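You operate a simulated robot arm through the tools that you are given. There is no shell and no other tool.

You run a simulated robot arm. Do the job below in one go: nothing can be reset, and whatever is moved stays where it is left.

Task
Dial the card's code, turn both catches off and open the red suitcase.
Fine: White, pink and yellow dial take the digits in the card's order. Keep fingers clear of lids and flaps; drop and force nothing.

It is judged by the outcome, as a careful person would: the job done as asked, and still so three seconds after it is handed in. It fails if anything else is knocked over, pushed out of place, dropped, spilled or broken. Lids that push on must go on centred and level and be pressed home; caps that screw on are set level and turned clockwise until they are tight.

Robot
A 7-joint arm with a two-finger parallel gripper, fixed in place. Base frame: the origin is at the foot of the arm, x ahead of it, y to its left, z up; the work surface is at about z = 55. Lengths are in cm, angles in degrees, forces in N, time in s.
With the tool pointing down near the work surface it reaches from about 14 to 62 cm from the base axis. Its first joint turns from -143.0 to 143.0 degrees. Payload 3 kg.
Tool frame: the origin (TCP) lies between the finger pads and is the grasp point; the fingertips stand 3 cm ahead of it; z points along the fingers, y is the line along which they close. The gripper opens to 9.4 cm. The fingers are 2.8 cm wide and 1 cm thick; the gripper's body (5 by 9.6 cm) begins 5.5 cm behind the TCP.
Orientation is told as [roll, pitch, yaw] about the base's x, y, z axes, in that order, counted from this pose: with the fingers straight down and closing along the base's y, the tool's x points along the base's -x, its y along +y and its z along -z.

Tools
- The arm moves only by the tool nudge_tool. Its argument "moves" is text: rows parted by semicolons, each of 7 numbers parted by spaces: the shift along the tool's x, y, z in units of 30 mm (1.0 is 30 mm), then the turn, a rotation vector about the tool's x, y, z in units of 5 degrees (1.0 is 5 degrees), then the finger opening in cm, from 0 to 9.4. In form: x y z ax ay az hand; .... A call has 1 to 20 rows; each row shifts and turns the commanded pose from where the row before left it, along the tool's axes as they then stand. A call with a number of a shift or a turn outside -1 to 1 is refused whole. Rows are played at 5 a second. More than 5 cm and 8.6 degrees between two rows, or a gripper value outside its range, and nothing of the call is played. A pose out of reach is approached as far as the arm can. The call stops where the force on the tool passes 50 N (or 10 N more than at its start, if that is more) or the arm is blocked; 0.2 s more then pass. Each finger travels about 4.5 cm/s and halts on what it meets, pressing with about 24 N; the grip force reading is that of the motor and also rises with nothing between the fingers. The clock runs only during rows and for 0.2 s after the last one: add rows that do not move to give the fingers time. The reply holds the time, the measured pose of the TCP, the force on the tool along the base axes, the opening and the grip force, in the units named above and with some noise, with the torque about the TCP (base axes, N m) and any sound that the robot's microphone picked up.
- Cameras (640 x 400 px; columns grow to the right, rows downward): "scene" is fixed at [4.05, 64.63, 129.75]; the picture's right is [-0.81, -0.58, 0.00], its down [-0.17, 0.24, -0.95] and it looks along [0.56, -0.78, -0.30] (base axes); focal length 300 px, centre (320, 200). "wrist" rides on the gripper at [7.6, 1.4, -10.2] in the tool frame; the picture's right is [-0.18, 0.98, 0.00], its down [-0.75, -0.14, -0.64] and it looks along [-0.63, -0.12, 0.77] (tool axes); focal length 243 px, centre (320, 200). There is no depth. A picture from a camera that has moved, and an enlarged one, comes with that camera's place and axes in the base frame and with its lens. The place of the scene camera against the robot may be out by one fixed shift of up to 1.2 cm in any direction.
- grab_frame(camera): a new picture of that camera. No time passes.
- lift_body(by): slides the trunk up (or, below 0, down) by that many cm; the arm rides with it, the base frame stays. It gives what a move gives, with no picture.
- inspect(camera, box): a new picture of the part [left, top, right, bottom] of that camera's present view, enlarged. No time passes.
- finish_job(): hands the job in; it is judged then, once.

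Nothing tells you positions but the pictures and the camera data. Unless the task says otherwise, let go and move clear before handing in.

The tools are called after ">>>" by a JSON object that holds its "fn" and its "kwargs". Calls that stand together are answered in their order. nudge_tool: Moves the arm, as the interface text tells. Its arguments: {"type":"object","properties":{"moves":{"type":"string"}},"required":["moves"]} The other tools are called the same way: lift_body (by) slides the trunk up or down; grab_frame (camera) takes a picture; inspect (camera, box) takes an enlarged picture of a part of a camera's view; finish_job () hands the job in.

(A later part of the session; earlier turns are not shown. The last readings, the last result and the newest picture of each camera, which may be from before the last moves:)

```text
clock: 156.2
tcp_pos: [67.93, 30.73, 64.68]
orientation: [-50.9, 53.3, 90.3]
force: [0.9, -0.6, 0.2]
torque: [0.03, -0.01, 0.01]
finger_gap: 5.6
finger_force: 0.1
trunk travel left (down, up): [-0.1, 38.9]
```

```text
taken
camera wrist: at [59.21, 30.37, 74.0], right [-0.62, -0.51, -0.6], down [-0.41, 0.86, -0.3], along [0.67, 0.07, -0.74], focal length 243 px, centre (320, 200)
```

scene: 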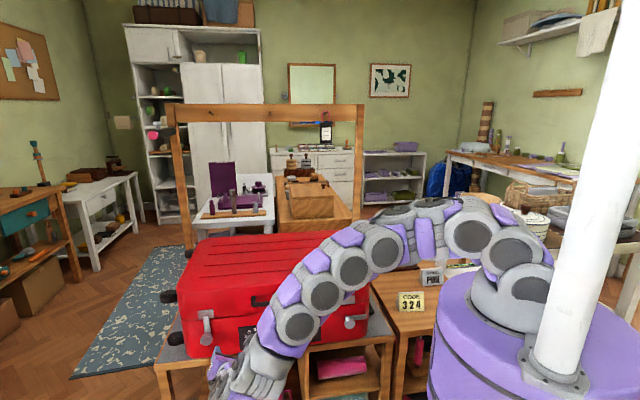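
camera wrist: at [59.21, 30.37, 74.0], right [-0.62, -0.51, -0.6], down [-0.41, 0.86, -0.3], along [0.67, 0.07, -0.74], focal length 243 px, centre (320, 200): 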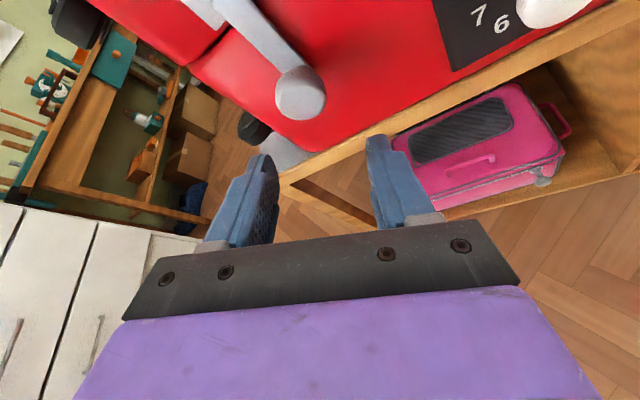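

>>> {"fn": "nudge_tool", "kwargs": {"moves": "0.192 -0.091 0.475 0 0 0 5.6; 0.192 -0.091 0.475 0 0 0 5.6"}}

>>> {"fn": "nudge_tool", "kwargs": {"moves": "0.192 -0.091 0.475 0 0 0 5.6; 0 0 0 0 0 0 5.6"}}

>>> {"fn": "grab_frame", "kwargs": {"camera": "wrist"}}

```text
clock: 156.8
tcp_pos: [70.6, 28.81, 64.76]
orientation: [-51.0, 53.4, 90.3]
force: [-0.5, 0.5, 0.8]
torque: [-0.03, 0.0, -0.02]
finger_gap: 5.62
finger_force: 0.0
trunk travel left (down, up): [-0.1, 38.9]
```

```text
clock: 157.4
tcp_pos: [71.89, 27.92, 64.79]
orientation: [-50.8, 53.2, 90.4]
force: [-0.5, 0.7, 0.5]
torque: [-0.02, -0.01, -0.01]
finger_gap: 5.59
finger_force: 0.0
trunk travel left (down, up): [-0.1, 38.9]
```

```text
taken
camera wrist: at [63.06, 27.58, 74.11], right [-0.62, -0.51, -0.6], down [-0.42, 0.86, -0.3], along [0.67, 0.07, -0.74], focal length 243 px, centre (320, 200)
```

wrist: 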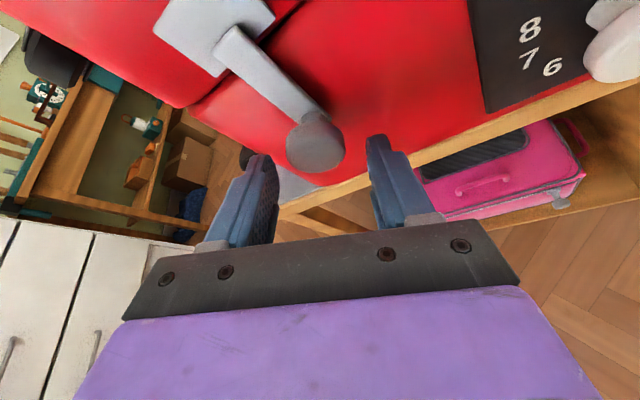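

>>> {"fn": "nudge_tool", "kwargs": {"moves": "0.078 0 0.166 0 0 0 5.0; 0 0 0 0 0 0 4.2; 0 0 0 0 0 0 4.0; 0 0 0 0 0 0 4.0"}}

>>> {"fn": "inspect", "kwargs": {"camera": "wrist", "box": [200, 0, 440, 210]}}

```text
clock: 158.4
tcp_pos: [72.41, 27.49, 64.9]
orientation: [-50.9, 53.3, 90.3]
force: [0.2, -0.3, 0.6]
torque: [0.01, 0.02, 0.03]
finger_gap: 4.0
finger_force: 0.0
trunk travel left (down, up): [-0.1, 38.9]
```

```text
1.90 times, centred on (320, 105) of wrist
camera zoom: at [63.5, 27.18, 74.1], right [-0.62, -0.51, -0.6], down [-0.41, 0.86, -0.3], along [0.67, 0.07, -0.74], focal length 462 px, centre (320, 381)
```

zoom: 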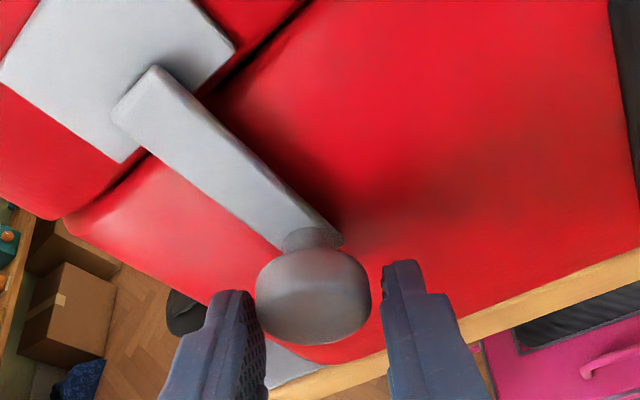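

Well centred. Gripping the left knob.

>>> {"fn": "nudge_tool", "kwargs": {"moves": "0 0 0 0 0 0 3.6; 0 0 0 0 0 0 3.2; 0 0 0 0 0 0 2.6; 0 0 0 0 0 0 2.0; 0 0 0 0 0 0 2.0"}}

>>> {"fn": "nudge_tool", "kwargs": {"moves": "0 0 0 -0.4258 0 -0.905 2.0; 0 0 0 0 0 0 2.0"}}

>>> {"fn": "inspect", "kwargs": {"camera": "wrist", "box": [200, 0, 440, 210]}}

```text
clock: 159.7
tcp_pos: [72.33, 27.48, 64.95]
orientation: [-51.0, 53.3, 90.3]
force: [3.8, 3.0, 2.2]
torque: [-0.06, -0.05, 0.08]
finger_gap: 3.34
finger_force: 24.4
trunk travel left (down, up): [-0.1, 38.9]
```

```text
clock: 160.2
tcp_pos: [72.25, 27.57, 64.99]
orientation: [-44.0, 56.7, 96.2]
force: [5.7, 1.2, -0.3]
torque: [0.21, 0.0, 0.1]
finger_gap: 3.34
finger_force: 24.3
out of reach, approached as far as the arm can: row 1
trunk travel left (down, up): [-0.1, 38.9]
```

```text
1.90 times, centred on (320, 105) of wrist
camera zoom: at [64.11, 27.77, 74.82], right [-0.65, -0.54, -0.53], down [-0.44, 0.84, -0.32], along [0.62, 0.02, -0.79], focal length 462 px, centre (320, 381)
```

zoom: 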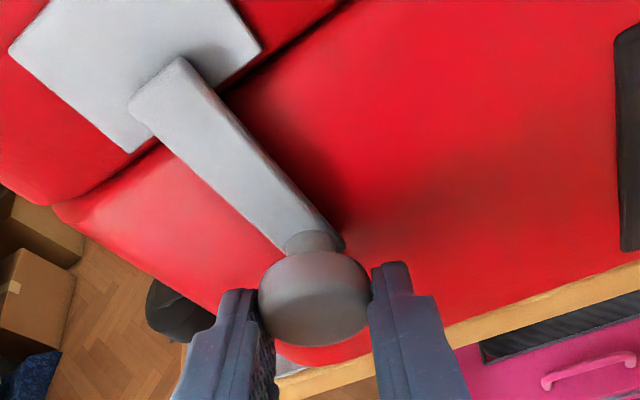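

Counter-clockwise doesn't take the bar with it; try clockwise.

>>> {"fn": "nudge_tool", "kwargs": {"moves": "0 0 0 0.4258 0 0.905 2.0; 0 0 0 0.4258 0 0.905 2.0; 0 0 0 0.4258 0 0.905 2.0; 0 0 0 0 0 0 2.0"}}

>>> {"fn": "inspect", "kwargs": {"camera": "wrist", "box": [200, 0, 440, 210]}}

```text
clock: 161.2
tcp_pos: [72.26, 27.28, 65.1]
orientation: [-60.9, 45.8, 82.7]
force: [-7.7, -3.7, 0.0]
torque: [0.42, 0.46, -0.12]
finger_gap: 3.35
finger_force: 24.4
trunk travel left (down, up): [-0.1, 38.9]
```

```text
1.90 times, centred on (320, 105) of wrist
camera zoom: at [62.39, 26.03, 73.12], right [-0.54, -0.42, -0.73], down [-0.38, 0.89, -0.24], along [0.75, 0.15, -0.64], focal length 462 px, centre (320, 381)
```

zoom: 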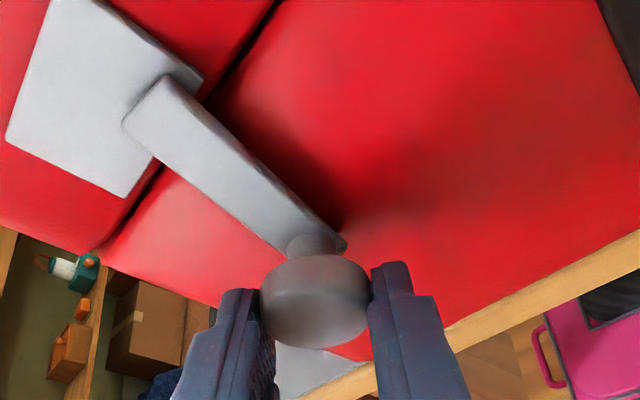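

Clockwise works here too. Continuing in steps.

>>> {"fn": "nudge_tool", "kwargs": {"moves": "0 0 0 0.4258 0 0.905 2.0; 0 0 0 0.4258 0 0.905 2.0; 0 0 0 0.4258 0 0.905 2.0; 0 0 0 0.4258 0 0.905 2.0; 0 0 0 0 0 0 2.0"}}

>>> {"fn": "inspect", "kwargs": {"camera": "wrist", "box": [200, 0, 440, 210]}}

```text
clock: 162.4
tcp_pos: [72.19, 27.33, 65.25]
orientation: [-74.9, 28.9, 73.9]
force: [-18.3, -11.8, 0.5]
torque: [0.45, 0.54, -0.34]
finger_gap: 3.34
finger_force: 23.8
trunk travel left (down, up): [-0.1, 38.9]
```

```text
1.90 times, centred on (320, 105) of wrist
camera zoom: at [60.77, 24.39, 69.98], right [-0.33, -0.22, -0.92], down [-0.34, 0.94, -0.1], along [0.88, 0.28, -0.38], focal length 462 px, centre (320, 381)
```

zoom: 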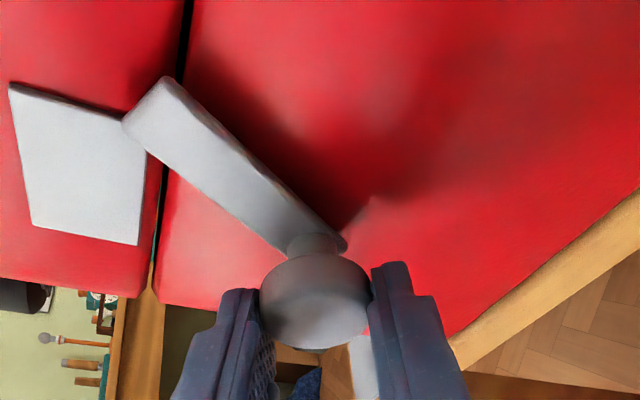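

>>> {"fn": "nudge_tool", "kwargs": {"moves": "0.06 0.043 -0.028 0 0 0 2.0; 0 0 0 0 0 0 2.0"}}

```text
clock: 163.1
tcp_pos: [72.15, 27.49, 65.25]
orientation: [-75.0, 29.0, 74.1]
force: [3.1, -3.9, -0.5]
torque: [-0.04, 0.02, -0.35]
finger_gap: 3.29
finger_force: 23.8
trunk travel left (down, up): [-0.1, 38.9]
```

>>> {"fn": "nudge_tool", "kwargs": {"moves": "0 0 0 0.4258 0 0.905 2.0; 0 0 0 0.4258 0 0.905 2.0; 0 0 0 0.4258 0 0.905 2.0; 0 0 0 0.4258 0 0.905 2.0; 0 0 0 0 0 0 2.0"}}

>>> {"fn": "inspect", "kwargs": {"camera": "wrist", "box": [200, 0, 440, 210]}}

```text
clock: 164.2
tcp_pos: [71.99, 27.33, 65.66]
orientation: [-84.7, 11.1, 70.7]
force: [3.9, -3.7, -19.8]
torque: [0.17, 0.18, 0.4]
finger_gap: 3.32
finger_force: 24.2
out of reach, approached as far as the arm can: row 4
trunk travel left (down, up): [-0.1, 38.9]
```

```text
1.90 times, centred on (320, 105) of wrist
camera zoom: at [59.91, 23.51, 66.68], right [-0.09, 0.02, -1.0], down [-0.33, 0.94, 0.05], along [0.94, 0.34, -0.08], focal length 462 px, centre (320, 381)
```

zoom: 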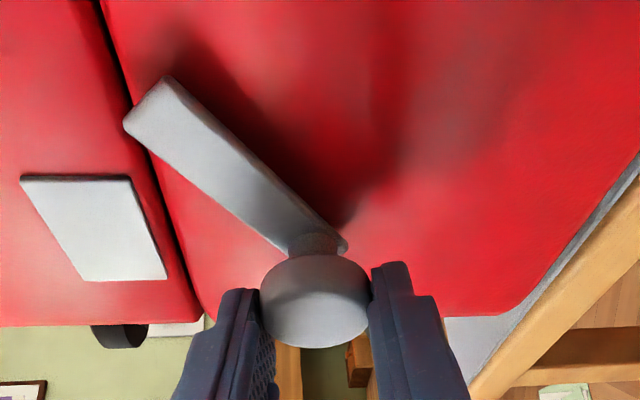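

Reach limit near here; bar is ~50° off. Releasing to regrip.

>>> {"fn": "nudge_tool", "kwargs": {"moves": "0 0 0 0 0 0 3.6; 0 0 0 0 0 0 4.6; 0 0 0 0 0 0 5.4; 0 0 0 0 0 0 5.4; -0.17 0 -0.362 0 0 0 5.4; 0 0 0 0 0 0 5.4"}}

>>> {"fn": "nudge_tool", "kwargs": {"moves": "0 0 0 -0.4258 0 -0.905 5.4; 0 0 0 -0.4258 0 -0.905 5.4; 0 0 0 -0.4258 0 -0.905 5.4; 0 0 0 -0.4258 0 -0.905 5.4; 0 0 0 -0.4258 0 -0.905 5.4; 0 0 0 -0.4258 0 -0.905 5.4; 0 0 0 -0.4258 0 -0.905 5.4; 0 0 0 -0.4258 0 -0.905 5.4; 0 0 0 0 0 0 5.4"}}

>>> {"fn": "inspect", "kwargs": {"camera": "wrist", "box": [200, 0, 440, 210]}}

```text
clock: 165.7
tcp_pos: [71.09, 28.17, 65.76]
orientation: [-84.8, 11.0, 70.7]
force: [0.3, -0.2, 0.4]
torque: [0.01, -0.01, 0.01]
finger_gap: 5.39
finger_force: 0.2
trunk travel left (down, up): [-0.1, 38.9]
```

```text
clock: 167.7
tcp_pos: [71.15, 28.04, 65.79]
orientation: [-61.1, 45.9, 82.6]
force: [-0.4, -0.3, 0.0]
torque: [0.0, 0.01, 0.03]
finger_gap: 5.42
finger_force: 0.0
trunk travel left (down, up): [-0.1, 38.9]
```

```text
1.90 times, centred on (320, 105) of wrist
camera zoom: at [61.29, 26.7, 73.78], right [-0.53, -0.42, -0.73], down [-0.38, 0.89, -0.24], along [0.75, 0.15, -0.64], focal length 462 px, centre (320, 381)
```

zoom: 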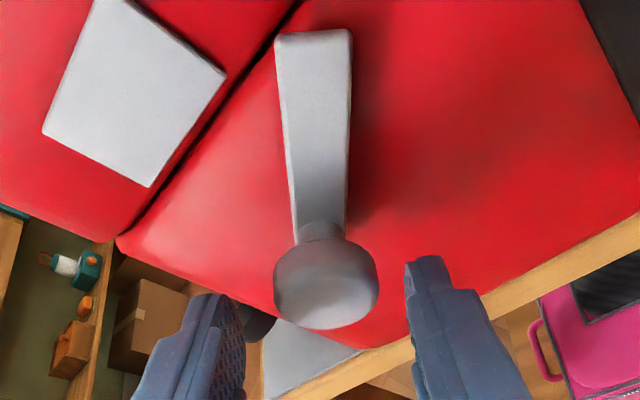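

>>> {"fn": "nudge_tool", "kwargs": {"moves": "-0.278 0.064 0.13 0 0 0 5.4; 0 0 0 -0.4258 0 -0.905 5.4; 0 0 0 0 0 0 5.4"}}

>>> {"fn": "inspect", "kwargs": {"camera": "wrist", "box": [200, 0, 440, 210]}}

```text
clock: 168.4
tcp_pos: [71.57, 28.38, 64.9]
orientation: [-56.4, 49.8, 86.0]
force: [0.6, -0.2, 0.7]
torque: [0.02, -0.03, -0.03]
finger_gap: 5.41
finger_force: 0.0
trunk travel left (down, up): [-0.1, 38.9]
```

```text
1.90 times, centred on (320, 105) of wrist
camera zoom: at [62.13, 27.49, 73.64], right [-0.58, -0.47, -0.67], down [-0.4, 0.88, -0.27], along [0.71, 0.11, -0.69], focal length 462 px, centre (320, 381)
```

zoom: 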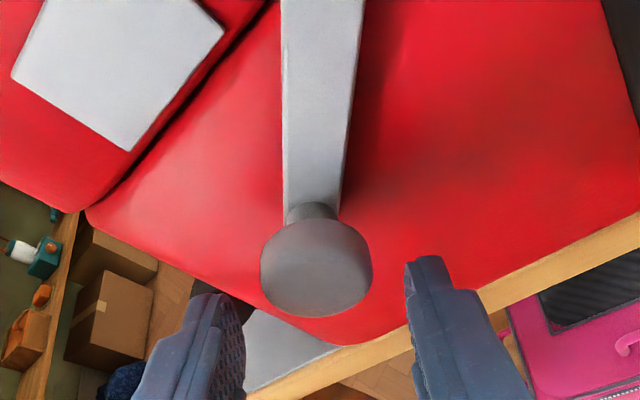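

>>> {"fn": "nudge_tool", "kwargs": {"moves": "0.156 0.01 0.332 0 0 0 5.0; 0 0 0 0 0 0 4.2; 0 0 0 0 0 0 3.6; 0 0 0 0 0 0 3.2; 0 0 0 0 0 0 2.6; 0 0 0 0 0 0 2.0; 0 0 0 0 0 0 2.0"}}

```text
clock: 170.1
tcp_pos: [72.14, 27.41, 64.89]
orientation: [-56.4, 49.7, 86.0]
force: [-7.0, -3.7, 0.8]
torque: [0.06, 0.07, -0.11]
finger_gap: 3.31
finger_force: 23.8
trunk travel left (down, up): [-0.1, 38.9]
```

>>> {"fn": "nudge_tool", "kwargs": {"moves": "0.015 0.025 -0.01 0.4258 0 0.905 2.0; 0 0 0 0.4258 0 0.905 2.0; 0 0 0 0.4258 0 0.905 2.0; 0 0 0 0.4258 0 0.905 2.0; 0 0 0 0 0 0 2.0"}}

>>> {"fn": "inspect", "kwargs": {"camera": "wrist", "box": [200, 0, 440, 210]}}

```text
clock: 171.2
tcp_pos: [72.18, 27.63, 64.93]
orientation: [-72.1, 33.2, 75.7]
force: [3.9, 0.3, -0.6]
torque: [0.21, 0.18, 0.29]
finger_gap: 3.34
finger_force: 23.9
trunk travel left (down, up): [-0.1, 38.9]
```

```text
1.90 times, centred on (320, 105) of wrist
camera zoom: at [61.02, 24.83, 70.55], right [-0.38, -0.27, -0.88], down [-0.35, 0.93, -0.14], along [0.86, 0.25, -0.45], focal length 462 px, centre (320, 381)
```

zoom: 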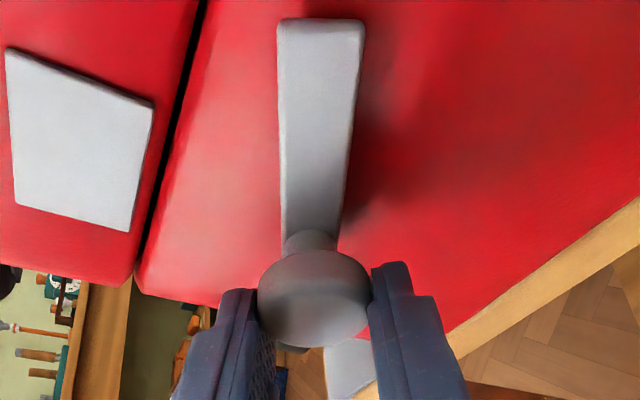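

>>> {"fn": "nudge_tool", "kwargs": {"moves": "0 0 0 0.4258 0 0.905 2.0; 0 0 0 0.4258 0 0.905 2.0; 0 0 0 0.4258 0 0.905 2.0; 0 0 0 0 0 0 2.0"}}

>>> {"fn": "inspect", "kwargs": {"camera": "wrist", "box": [200, 0, 440, 210]}}

```text
clock: 172.2
tcp_pos: [72.25, 27.67, 65.0]
orientation: [-80.2, 20.2, 71.9]
force: [7.5, -0.1, 0.1]
torque: [0.0, -0.06, -0.22]
finger_gap: 3.33
finger_force: 24.0
trunk travel left (down, up): [-0.1, 38.9]
```

```text
1.90 times, centred on (320, 105) of wrist
camera zoom: at [60.21, 24.03, 67.8], right [-0.21, -0.1, -0.97], down [-0.33, 0.94, -0.02], along [0.92, 0.32, -0.23], focal length 462 px, centre (320, 381)
```

zoom: 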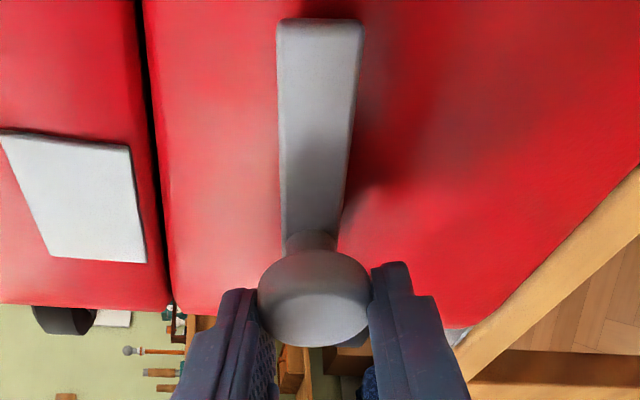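

>>> {"fn": "nudge_tool", "kwargs": {"moves": "0 0 0 0.4258 0 0.905 2.0; 0 0 0 0 0 0 2.0"}}

>>> {"fn": "nudge_tool", "kwargs": {"moves": "0 0 0 0.4258 0 0.905 2.0; 0 0 0 0 0 0 2.0"}}

>>> {"fn": "inspect", "kwargs": {"camera": "wrist", "box": [200, 0, 440, 210]}}

```text
clock: 172.8
tcp_pos: [72.08, 27.6, 64.99]
orientation: [-82.5, 15.6, 71.2]
force: [3.5, -1.3, 0.2]
torque: [-0.04, -0.09, -0.62]
finger_gap: 3.33
finger_force: 23.4
trunk travel left (down, up): [-0.1, 38.9]
```

```text
clock: 173.4
tcp_pos: [71.91, 27.55, 65.31]
orientation: [-84.6, 11.3, 70.9]
force: [-0.6, 1.7, -0.2]
torque: [0.54, 0.55, 0.37]
finger_gap: 3.32
finger_force: 23.3
out of reach, approached as far as the arm can: row 1
trunk travel left (down, up): [-0.1, 38.9]
```

```text
1.90 times, centred on (320, 105) of wrist
camera zoom: at [59.73, 23.71, 66.28], right [-0.09, 0.02, -1.0], down [-0.33, 0.94, 0.05], along [0.94, 0.34, -0.08], focal length 462 px, centre (320, 381)
```

zoom: 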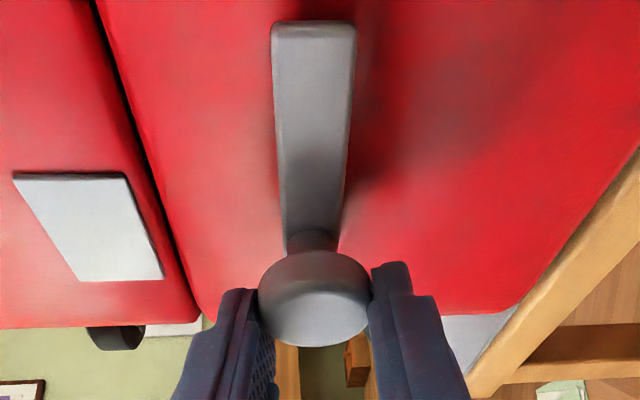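

Bar looks about horizontal now. Releasing, backing out and checking with both cameras.

>>> {"fn": "nudge_tool", "kwargs": {"moves": "0 0 0 0 0 0 3.6; 0 0 0 0 0 0 4.6; 0 0 0 0 0 0 5.6; 0 0 0 0 0 0 5.6; -0.21 0 -0.45 0 0 0 5.6; -0.4 0 -0.85 0 0 0 5.6"}}

>>> {"fn": "grab_frame", "kwargs": {"camera": "scene"}}

>>> {"fn": "grab_frame", "kwargs": {"camera": "wrist"}}

>>> {"fn": "inspect", "kwargs": {"camera": "scene", "box": [180, 280, 380, 380]}}

```text
clock: 174.8
tcp_pos: [68.73, 30.47, 65.46]
orientation: [-84.8, 11.2, 70.6]
force: [-0.3, 0.5, -0.9]
torque: [-0.02, -0.01, -0.04]
finger_gap: 5.59
finger_force: 0.0
trunk travel left (down, up): [-0.1, 38.9]
```

```text
taken
```

scene: 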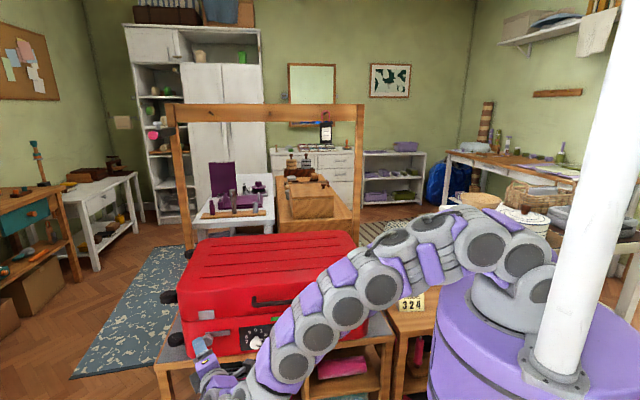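

```text
taken
camera wrist: at [56.66, 26.67, 66.37], right [-0.09, 0.02, -1.0], down [-0.33, 0.94, 0.05], along [0.94, 0.34, -0.08], focal length 243 px, centre (320, 200)
```

wrist: 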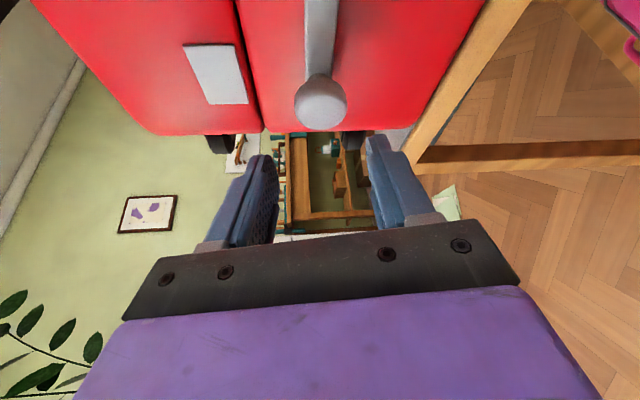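

```text
3.20 times, centred on (280, 330) of scene
camera zoom: at [4.05, 64.63, 129.75], right [-0.81, -0.58, 0.0], down [-0.17, 0.24, -0.95], along [0.56, -0.78, -0.3], focal length 961 px, centre (448, -216)
```

zoom: 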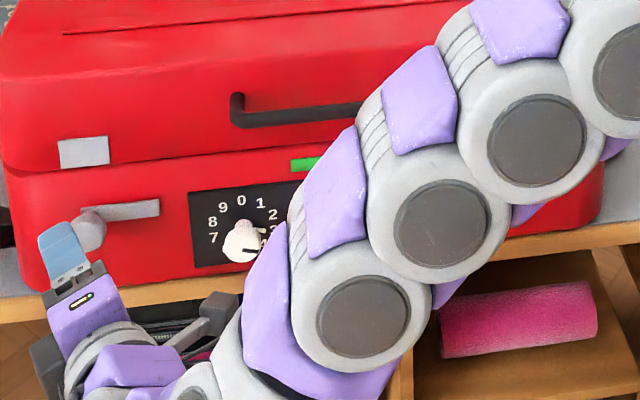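

Both catch bars now lie horizontal, clear of the lid's plates. Next I'll move back along the front toward the handle, which I place at u ≈ 42–57, z ≈ 75, about 3 cm off the face.

>>> {"fn": "nudge_tool", "kwargs": {"moves": "0.888 0.191 -0.418 0 0 0 5.6; 0.888 0.191 -0.418 0 0 0 5.6; 0.888 0.191 -0.418 0 0 0 5.6; 0.888 0.191 -0.418 0 0 0 5.6; 0.888 0.191 -0.418 0 0 0 5.6; 0.888 0.191 -0.418 0 0 0 5.6; 0.888 0.191 -0.418 0 0 0 5.6; 0 0 0 0 0 0 5.6"}}

```text
clock: 176.7
tcp_pos: [54.01, 15.52, 65.99]
orientation: [-84.8, 11.0, 70.6]
force: [-0.5, 0.2, -0.5]
torque: [0.02, -0.02, -0.05]
finger_gap: 5.58
finger_force: 0.1
trunk travel left (down, up): [-0.1, 38.9]
```

>>> {"fn": "nudge_tool", "kwargs": {"moves": "0 0 0 0.4258 0 0.905 5.6; 0 0 0 0.4258 0 0.905 5.6; 0 0 0 0.1 0 0.21 5.6; 0 0 0 0 0 0 5.6"}}

>>> {"fn": "lift_body", "kwargs": {"by": 9}}

>>> {"fn": "grab_frame", "kwargs": {"camera": "wrist"}}

>>> {"fn": "grab_frame", "kwargs": {"camera": "scene"}}

```text
clock: 177.7
tcp_pos: [54.0, 15.69, 65.92]
orientation: [-89.7, 1.0, 70.2]
force: [0.8, -0.1, 0.4]
torque: [0.0, -0.01, 0.0]
finger_gap: 5.61
finger_force: 0.0
trunk travel left (down, up): [-0.1, 38.9]
```

```text
clock: 178.9
tcp_pos: [54.03, 15.53, 74.86]
orientation: [-89.6, 1.1, 70.2]
force: [0.6, 0.4, 0.0]
torque: [-0.01, 0.01, 0.01]
finger_gap: 5.62
finger_force: 0.1
trunk travel left (down, up): [-9.1, 29.9]
```

```text
taken
camera wrist: at [41.87, 11.87, 73.66], right [0.05, 0.16, -0.99], down [-0.35, 0.93, 0.13], along [0.94, 0.34, 0.1], focal length 243 px, centre (320, 200)
```

wrist: 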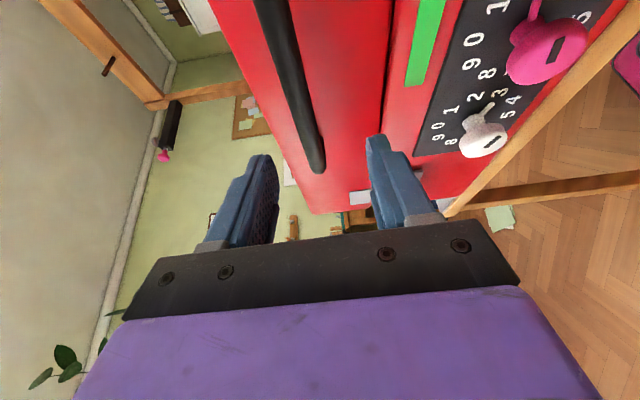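

```text
taken
```

scene: 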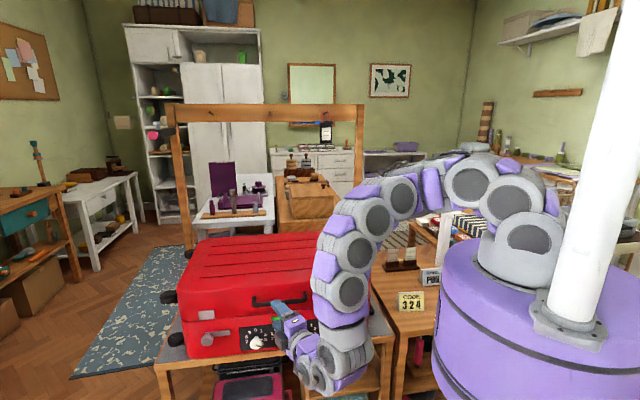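

>>> {"fn": "inspect", "kwargs": {"camera": "wrist", "box": [200, 0, 440, 190]}}

>>> {"fn": "inspect", "kwargs": {"camera": "scene", "box": [230, 270, 350, 345]}}

```text
2.11 times, centred on (320, 95) of wrist
camera zoom: at [41.87, 11.87, 73.66], right [0.05, 0.16, -0.99], down [-0.35, 0.93, 0.13], along [0.94, 0.34, 0.1], focal length 511 px, centre (320, 421)
```

zoom: 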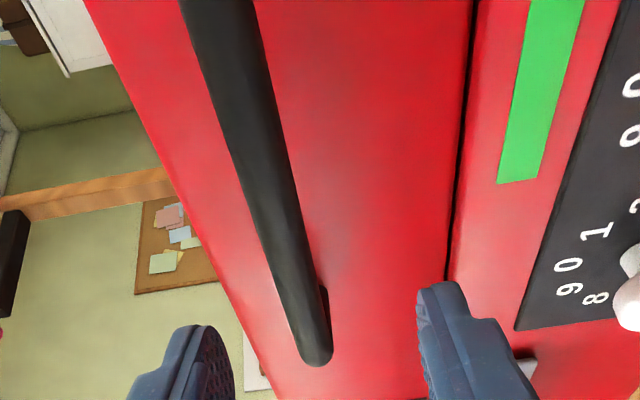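

```text
5.33 times, centred on (290, 308) of scene
camera zoom: at [4.05, 64.63, 129.75], right [-0.81, -0.58, 0.0], down [-0.17, 0.24, -0.95], along [0.56, -0.78, -0.3], focal length 1602 px, centre (480, -373)
```

zoom: 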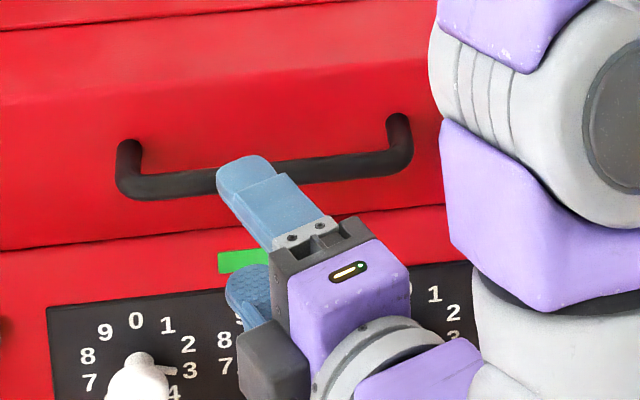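

>>> {"fn": "nudge_tool", "kwargs": {"moves": "0.503 -0.158 0.365 0 0 0 5; 0.503 -0.158 0.365 0 0 0 5; 0 0 0 0 0 0 5"}}

>>> {"fn": "grab_frame", "kwargs": {"camera": "wrist"}}

>>> {"fn": "inspect", "kwargs": {"camera": "scene", "box": [230, 270, 350, 345]}}

```text
clock: 179.7
tcp_pos: [55.11, 12.06, 75.94]
orientation: [-89.4, 1.0, 70.2]
force: [0.2, 0.1, -0.4]
torque: [0.01, -0.01, -0.02]
finger_gap: 4.97
finger_force: 0.1
trunk travel left (down, up): [-9.1, 29.9]
```

```text
taken
camera wrist: at [42.89, 8.28, 74.72], right [0.05, 0.16, -0.99], down [-0.35, 0.93, 0.13], along [0.94, 0.33, 0.1], focal length 243 px, centre (320, 200)
```

wrist: 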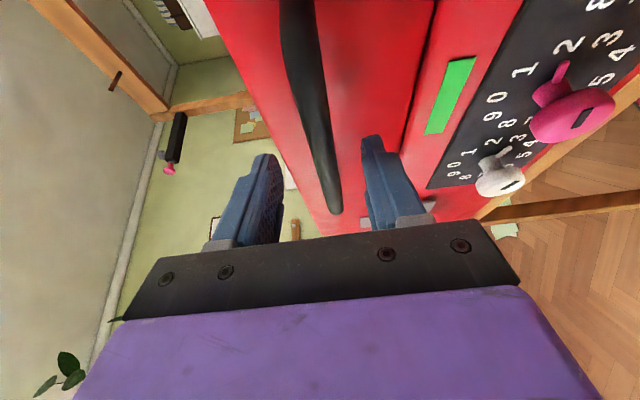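

```text
5.33 times, centred on (290, 308) of scene
camera zoom: at [4.05, 64.63, 129.75], right [-0.81, -0.58, 0.0], down [-0.17, 0.24, -0.95], along [0.56, -0.78, -0.3], focal length 1602 px, centre (480, -373)
```

zoom: 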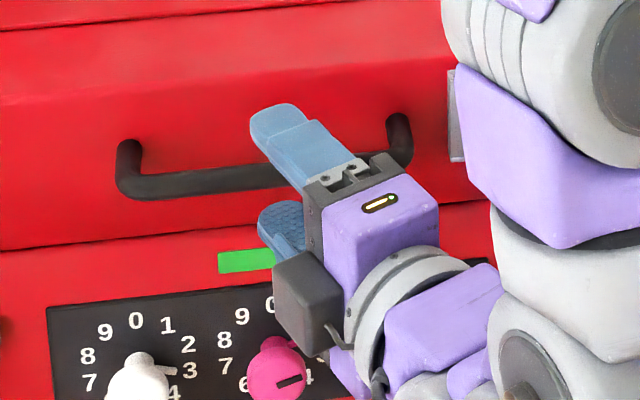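

>>> {"fn": "nudge_tool", "kwargs": {"moves": "0.276 0.04 0.176 0 0 0 5; 0.276 0.04 0.176 0 0 0 4.4; 0 0 0 0 0 0 3.4; 0 0 0 0 0 0 3.0"}}

>>> {"fn": "inspect", "kwargs": {"camera": "wrist", "box": [200, 40, 440, 230]}}

>>> {"fn": "inspect", "kwargs": {"camera": "scene", "box": [230, 270, 350, 345]}}

```text
clock: 180.7
tcp_pos: [55.54, 10.09, 75.76]
orientation: [-89.6, 1.0, 70.2]
force: [0.0, -0.3, 0.4]
torque: [0.0, -0.02, -0.03]
finger_gap: 2.99
finger_force: 0.1
trunk travel left (down, up): [-9.1, 29.9]
```

```text
2.11 times, centred on (320, 135) of wrist
camera zoom: at [43.34, 6.42, 74.51], right [0.05, 0.16, -0.99], down [-0.35, 0.93, 0.13], along [0.94, 0.34, 0.1], focal length 511 px, centre (320, 337)
```

zoom: 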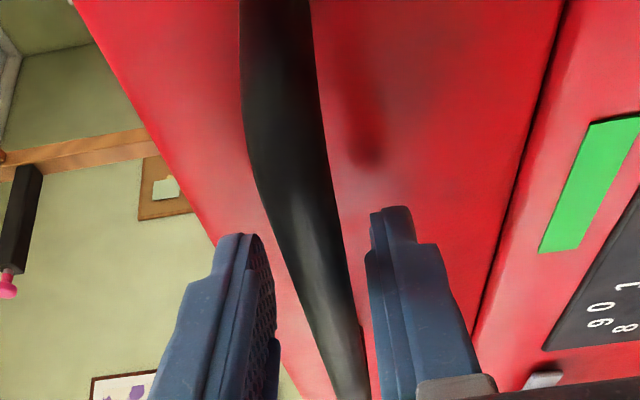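

```text
5.33 times, centred on (290, 308) of scene
camera zoom: at [4.05, 64.63, 129.75], right [-0.81, -0.58, 0.0], down [-0.17, 0.24, -0.95], along [0.56, -0.78, -0.3], focal length 1602 px, centre (480, -373)
```

zoom: 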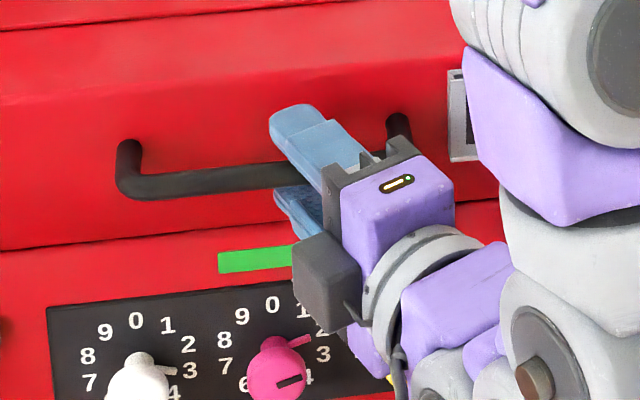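

The bar is centred between the fingers (one above, one below). Closing on the handle.

>>> {"fn": "nudge_tool", "kwargs": {"moves": "0 0 0 0 0 0 2.2; 0 0 0 0 0 0 1.6; 0 0 0 0 0 0 1.0; 0 0 0 0 0 0 0.5; 0 0 0 0 0 0 0.5"}}

>>> {"fn": "inspect", "kwargs": {"camera": "wrist", "box": [200, 40, 440, 230]}}

```text
clock: 181.9
tcp_pos: [55.64, 10.18, 75.97]
orientation: [-89.4, 1.1, 70.1]
force: [-2.1, -0.8, -0.5]
torque: [0.03, -0.01, 0.02]
finger_gap: 1.82
finger_force: 23.8
trunk travel left (down, up): [-9.1, 29.9]
```

```text
2.11 times, centred on (320, 135) of wrist
camera zoom: at [43.34, 6.41, 74.49], right [0.05, 0.16, -0.99], down [-0.35, 0.93, 0.13], along [0.94, 0.33, 0.1], focal length 511 px, centre (320, 337)
```

zoom: 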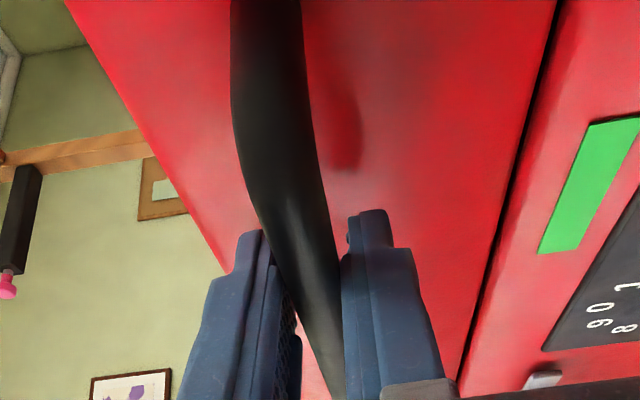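

Firm, load-free grip on the handle. I'll start lifting gently along the lid's arc (hinge at the back) and check the force.

>>> {"fn": "nudge_tool", "kwargs": {"moves": "0.017 -0.24 0.037 0 0 0 0.5; 0.018 -0.247 0.038 0 0 0 0.5; 0 0 0 0 0 0 0.5"}}

>>> {"fn": "grab_frame", "kwargs": {"camera": "scene"}}

```text
clock: 182.7
tcp_pos: [55.71, 10.01, 77.21]
orientation: [-89.5, 1.1, 70.2]
force: [-5.4, -0.1, -0.4]
torque: [0.04, -0.1, 0.15]
finger_gap: 1.82
finger_force: 24.4
trunk travel left (down, up): [-9.1, 29.9]
```

```text
taken
```

scene: 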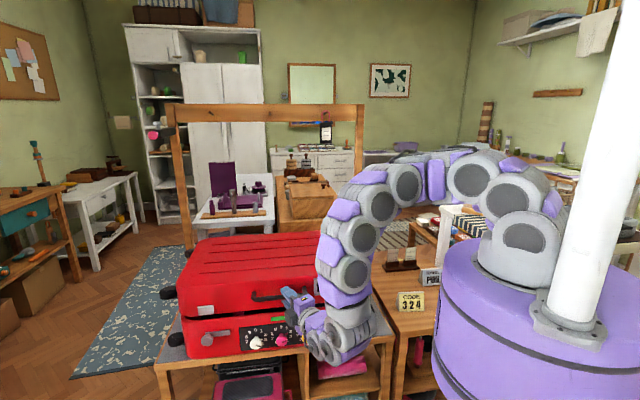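

The lid is rising with hardly any force. Continuing along the arc in small batches.

>>> {"fn": "nudge_tool", "kwargs": {"moves": "0.038 -0.483 0.081 0 0 0 0.5; 0.106 -0.953 0.226 0 0 0 0.5; 0.138 -0.93 0.293 0 0 0 0.5; 0 0 0 0 0 0 0.5"}}

```text
clock: 183.7
tcp_pos: [57.15, 8.54, 84.3]
orientation: [-89.5, 0.9, 70.0]
force: [-10.5, -2.5, 0.3]
torque: [0.05, -0.04, -0.49]
finger_gap: 1.81
finger_force: 24.2
trunk travel left (down, up): [-9.1, 29.9]
```

>>> {"fn": "nudge_tool", "kwargs": {"moves": "0.187 -0.903 0.32 0 0 0 0.5; 0.199 -0.87 0.422 0 0 0 0.5; 0.226 -0.83 0.48 0 0 0 0.5; 0 0 0 0 0 0 0.5"}}

>>> {"fn": "grab_frame", "kwargs": {"camera": "scene"}}

```text
clock: 184.7
tcp_pos: [59.92, 5.82, 92.18]
orientation: [-89.7, 1.2, 70.1]
force: [-17.3, 3.8, 4.3]
torque: [-0.16, -0.04, -0.18]
finger_gap: 1.78
finger_force: 23.6
trunk travel left (down, up): [-9.1, 29.9]
```

```text
taken
```

scene: 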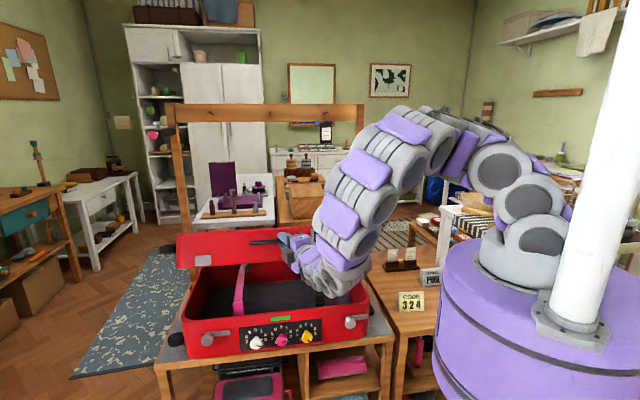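

The lid is opening well. A small outward load tells me the hinge is slightly higher/further back; I've updated the arc and continue.

>>> {"fn": "nudge_tool", "kwargs": {"moves": "0.254 -0.82 0.423 0 0 0 0.5; 0.272 -0.773 0.579 0 0 0 0.5; 0.295 -0.717 0.628 0 0 0 0.5; 0 0 0 0 0 0 0.5"}}

>>> {"fn": "grab_frame", "kwargs": {"camera": "wrist"}}

```text
clock: 185.7
tcp_pos: [64.06, 2.06, 99.02]
orientation: [-89.6, 1.1, 70.1]
force: [-14.0, -1.1, 4.2]
torque: [-0.11, -0.09, 0.38]
finger_gap: 1.82
finger_force: 23.8
trunk travel left (down, up): [-9.1, 29.9]
```

```text
taken
camera wrist: at [51.78, -1.79, 97.78], right [0.05, 0.16, -0.99], down [-0.35, 0.93, 0.13], along [0.94, 0.33, 0.1], focal length 243 px, centre (320, 200)
```

wrist: 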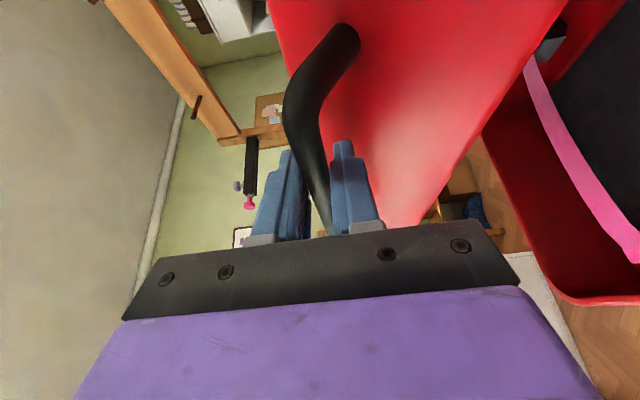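

>>> {"fn": "nudge_tool", "kwargs": {"moves": "0.345 -0.663 0.635 0 0 0 0.5; 0.342 -0.603 0.727 0 0 0 0.5; 0.359 -0.537 0.763 0 0 0 0.5; 0 0 0 0 0 0 0.5"}}

>>> {"fn": "grab_frame", "kwargs": {"camera": "scene"}}

```text
clock: 186.7
tcp_pos: [68.87, -3.0, 104.57]
orientation: [-89.8, 1.0, 70.4]
force: [-7.3, 7.6, 11.6]
torque: [-0.19, 0.03, 0.44]
finger_gap: 1.81
finger_force: 23.9
trunk travel left (down, up): [-9.1, 29.9]
```

```text
taken
```

scene: 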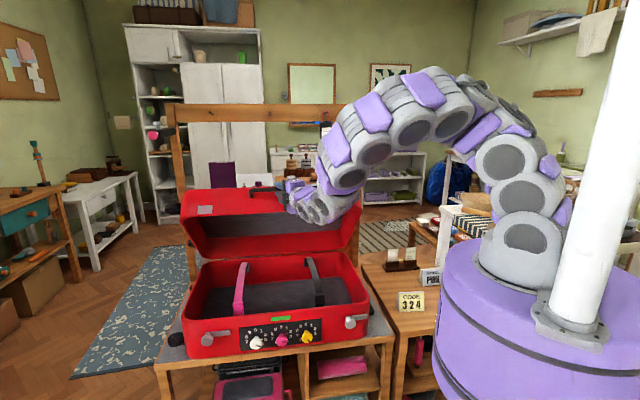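

Slightly larger hinge radius than assumed (radial load ~15 N); refitting the circle from the measured points and continuing.

>>> {"fn": "nudge_tool", "kwargs": {"moves": "0.34 -0.567 0.73 0 0 0 0.5; 0.383 -0.427 0.815 0 0 0 0.5; 0.396 -0.357 0.842 0 0 0 0.5; 0 0 0 0 0 0 0.5"}}

```text
clock: 187.7
tcp_pos: [74.68, -8.52, 108.63]
orientation: [-89.6, 1.1, 70.2]
force: [0.2, 6.5, 9.2]
torque: [-0.14, 0.01, 0.47]
finger_gap: 1.82
finger_force: 24.3
trunk travel left (down, up): [-9.1, 29.9]
```

>>> {"fn": "nudge_tool", "kwargs": {"moves": "0.406 -0.337 0.863 0 0 0 0.5; 0.413 -0.217 0.878 0 0 0 0.5; 0 0 0 0 0 0 0.5"}}

>>> {"fn": "grab_frame", "kwargs": {"camera": "scene"}}

>>> {"fn": "grab_frame", "kwargs": {"camera": "wrist"}}

```text
clock: 188.5
tcp_pos: [78.67, -12.58, 110.35]
orientation: [-89.6, 1.1, 70.1]
force: [-0.4, 2.4, 12.5]
torque: [-0.1, 0.03, 0.64]
finger_gap: 1.82
finger_force: 23.8
trunk travel left (down, up): [-9.1, 29.9]
```

```text
taken
```

scene: 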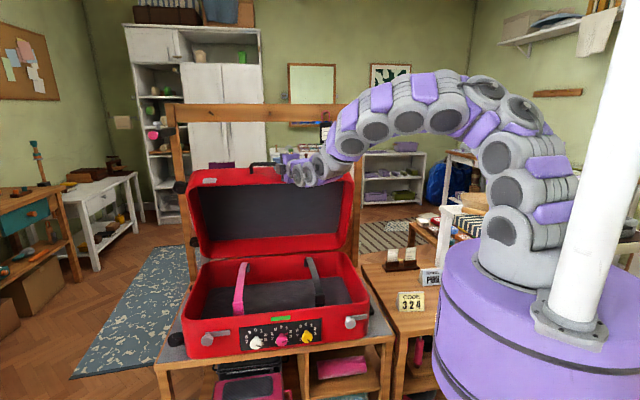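

```text
taken
camera wrist: at [66.47, -16.39, 109.05], right [0.05, 0.16, -0.99], down [-0.35, 0.93, 0.13], along [0.94, 0.33, 0.1], focal length 243 px, centre (320, 200)
```

wrist: 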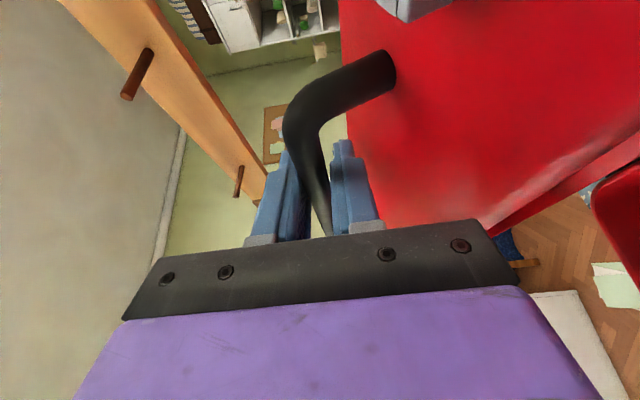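

The lid is ~73° up and nearly force-free. A bit more to bring it fully upright.

>>> {"fn": "nudge_tool", "kwargs": {"moves": "0.42 -0.2 0.893 0 0 0 0.5; 0.423 -0.083 0.9 0 0 0 0.5; 0 0 0 0 0 0 0.5"}}

>>> {"fn": "grab_frame", "kwargs": {"camera": "scene"}}

```text
clock: 189.3
tcp_pos: [82.68, -16.71, 111.36]
orientation: [-89.8, 1.3, 70.2]
force: [-4.0, 5.4, 26.5]
torque: [-0.18, 3.23, 0.33]
finger_gap: 2.06
finger_force: 13.4
trunk travel left (down, up): [-9.1, 29.9]
```

```text
taken
```

scene: 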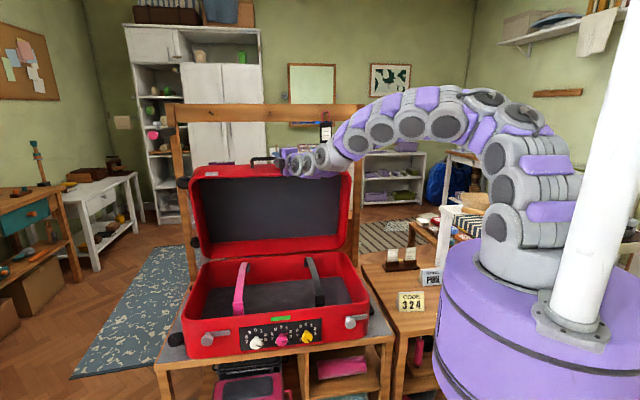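

There's an upward load of 26 N here — probably the lid's rim touching the underside of the gripper body. I'll look before doing anything else.

>>> {"fn": "grab_frame", "kwargs": {"camera": "wrist"}}

>>> {"fn": "inspect", "kwargs": {"camera": "scene", "box": [230, 130, 360, 210]}}

```text
taken
camera wrist: at [70.54, -20.45, 110.1], right [0.05, 0.15, -0.99], down [-0.35, 0.93, 0.13], along [0.94, 0.34, 0.1], focal length 243 px, centre (320, 200)
```

wrist: 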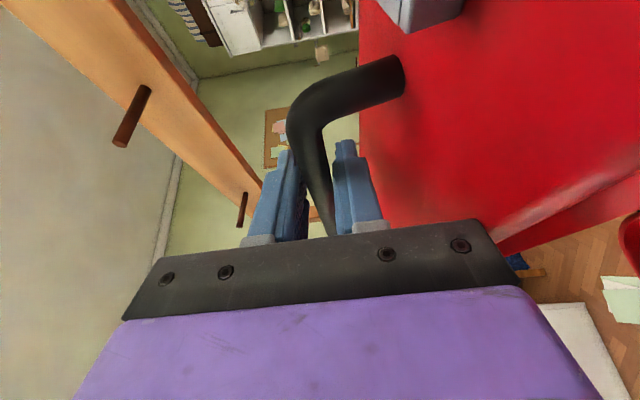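

```text
4.92 times, centred on (295, 170) of scene
camera zoom: at [4.05, 64.63, 129.75], right [-0.81, -0.58, 0.0], down [-0.17, 0.24, -0.95], along [0.56, -0.78, -0.3], focal length 1478 px, centre (443, 348)
```

zoom: 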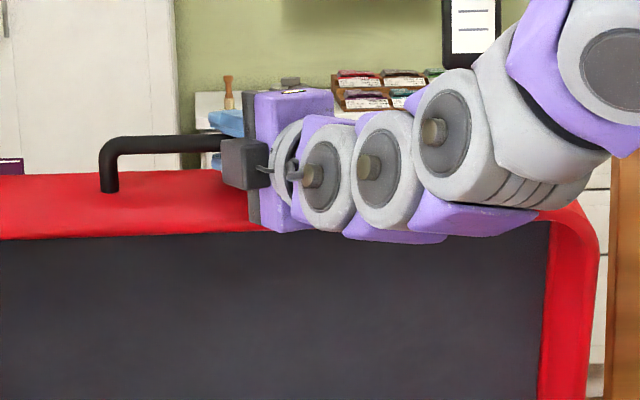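

The underside of the gripper body is meeting the lid's rim. I'll ease back a little, then tilt the gripper nose-down around the handle bar so its body rises clear of the rim.

>>> {"fn": "nudge_tool", "kwargs": {"moves": "-0.3 -0.02 -0.64 0 0 0 0.5; 0 0 0 0 0 0 0.5"}}

```text
clock: 189.9
tcp_pos: [81.53, -15.51, 111.06]
orientation: [-89.4, 1.0, 70.1]
force: [2.2, 2.9, 5.6]
torque: [0.0, 0.04, -0.43]
finger_gap: 1.8
finger_force: 24.0
trunk travel left (down, up): [-9.1, 29.9]
```

>>> {"fn": "nudge_tool", "kwargs": {"moves": "0 -0.03 0 -1 0 0 0.5; 0 -0.03 0 -1 0 0 0.5; 0 0 0 0 0 0 0.5"}}

```text
clock: 190.7
tcp_pos: [81.42, -15.57, 111.01]
orientation: [-79.3, 1.0, 70.1]
force: [1.3, 1.0, -5.2]
torque: [0.52, -0.28, -0.6]
finger_gap: 1.88
finger_force: 24.3
trunk travel left (down, up): [-9.1, 29.9]
```

>>> {"fn": "nudge_tool", "kwargs": {"moves": "0 -0.03 0 -1 0 0 0.5; 0 -0.03 0 -1 0 0 0.5; 0 0 0 0 0 0 0.5"}}

>>> {"fn": "nudge_tool", "kwargs": {"moves": "0 -0.03 0 -1 0 0 0.5; 0 -0.03 0 -1 0 0 0.5; 0 0 0 0 0 0 0.5"}}

>>> {"fn": "grab_frame", "kwargs": {"camera": "scene"}}

>>> {"fn": "grab_frame", "kwargs": {"camera": "wrist"}}

```text
clock: 191.5
tcp_pos: [81.62, -15.77, 111.19]
orientation: [-69.3, 1.1, 70.3]
force: [1.1, -1.9, -12.8]
torque: [0.45, -0.38, -0.15]
finger_gap: 2.09
finger_force: 24.0
trunk travel left (down, up): [-9.1, 29.9]
```

```text
clock: 192.3
tcp_pos: [81.97, -14.59, 111.26]
orientation: [-59.4, 1.1, 70.5]
force: [10.5, 9.9, -9.6]
torque: [0.28, -0.23, -0.91]
finger_gap: 2.33
finger_force: 24.2
trunk travel left (down, up): [-9.1, 29.9]
```

```text
taken
```

scene: 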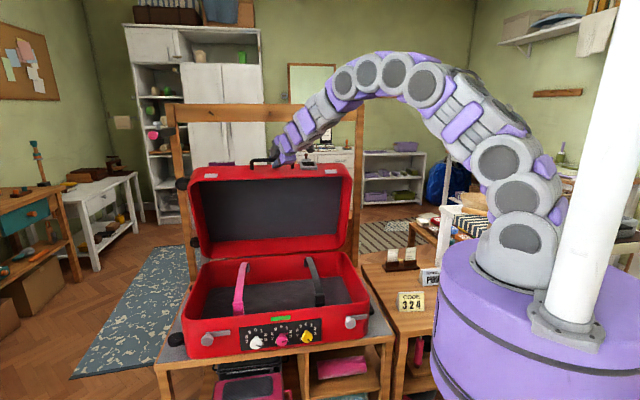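

```text
taken
camera wrist: at [70.54, -18.42, 115.43], right [-0.42, 0.32, -0.85], down [-0.2, 0.88, 0.43], along [0.89, 0.35, -0.3], focal length 243 px, centre (320, 200)
```

wrist: 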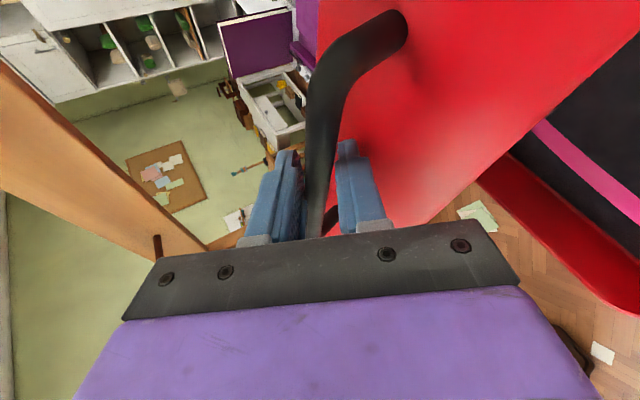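

I want to check whether the lid stays by itself: I'll open the fingers only slightly so the bar remains caged between them and the palm, and see if it drifts.

>>> {"fn": "nudge_tool", "kwargs": {"moves": "0 0 0 0 0 0 2.6; 0 0 0 0 0 0 3.0; 0 0 0 0 0 0 3.4; 0 0 0 0 0 0 3.4; 0 0 0 0 0 0 3.4; 0 0 0 0 0 0 3.4"}}

>>> {"fn": "grab_frame", "kwargs": {"camera": "wrist"}}

>>> {"fn": "grab_frame", "kwargs": {"camera": "scene"}}

```text
clock: 193.7
tcp_pos: [81.65, -15.67, 111.62]
orientation: [-59.5, 0.8, 70.1]
force: [0.7, -2.2, 0.5]
torque: [0.06, 0.06, 0.02]
finger_gap: 3.48
finger_force: 0.5
trunk travel left (down, up): [-9.1, 29.9]
```

```text
taken
camera wrist: at [70.13, -19.58, 115.66], right [-0.41, 0.33, -0.85], down [-0.19, 0.88, 0.44], along [0.89, 0.34, -0.3], focal length 243 px, centre (320, 200)
```

wrist: 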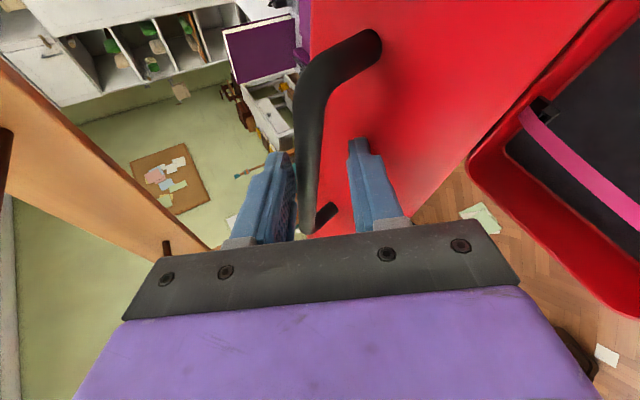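

```text
taken
```

scene: 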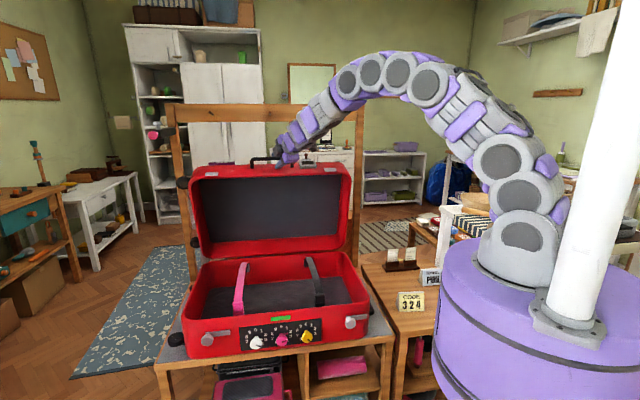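

>>> {"fn": "inspect", "kwargs": {"camera": "scene", "box": [170, 140, 370, 265]}}

>>> {"fn": "nudge_tool", "kwargs": {"moves": "0 0 0 0 0 0 3.4; 0 0 0 0 0 0 3.4; 0 0 0 0 0 0 3.4; 0 0 0 0 0 0 3.4; 0 0 0 0 0 0 3.4; 0 0 0 0 0 0 3.4; 0 0 0 0 0 0 3.4; 0 0 0 0 0 0 3.4; 0 0 0 0 0 0 3.4; 0 0 0 0 0 0 3.4"}}

>>> {"fn": "inspect", "kwargs": {"camera": "scene", "box": [170, 140, 370, 265]}}

```text
3.20 times, centred on (270, 202) of scene
camera zoom: at [4.05, 64.63, 129.75], right [-0.81, -0.58, 0.0], down [-0.17, 0.24, -0.95], along [0.56, -0.78, -0.3], focal length 961 px, centre (480, 192)
```

zoom: 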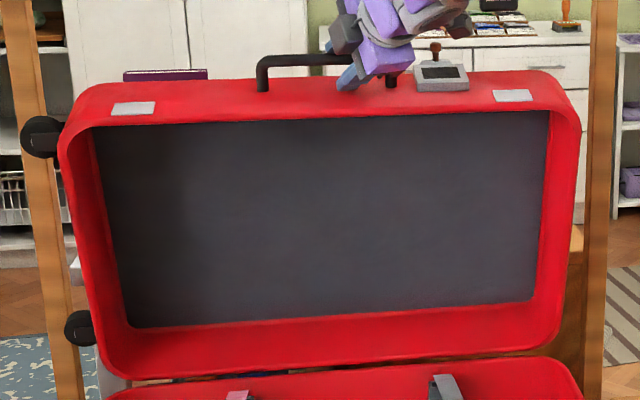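

```text
clock: 195.9
tcp_pos: [81.68, -15.64, 111.53]
orientation: [-59.4, 1.1, 70.2]
force: [0.1, -1.2, 1.7]
torque: [-0.03, -0.05, -0.01]
finger_gap: 3.47
finger_force: 1.1
trunk travel left (down, up): [-9.1, 29.9]
```

```text
3.20 times, centred on (270, 202) of scene
camera zoom: at [4.05, 64.63, 129.75], right [-0.81, -0.58, 0.0], down [-0.17, 0.24, -0.95], along [0.56, -0.78, -0.3], focal length 961 px, centre (480, 192)
```

zoom: 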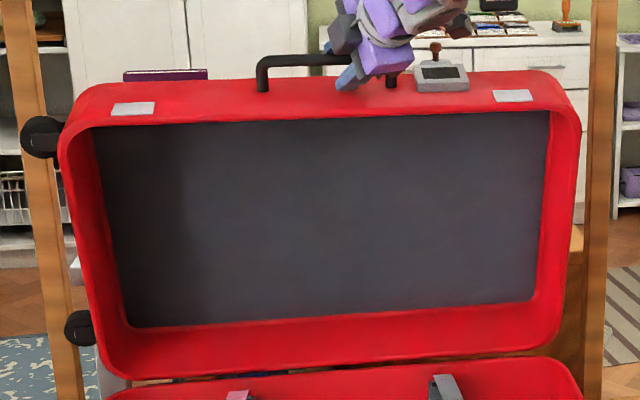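

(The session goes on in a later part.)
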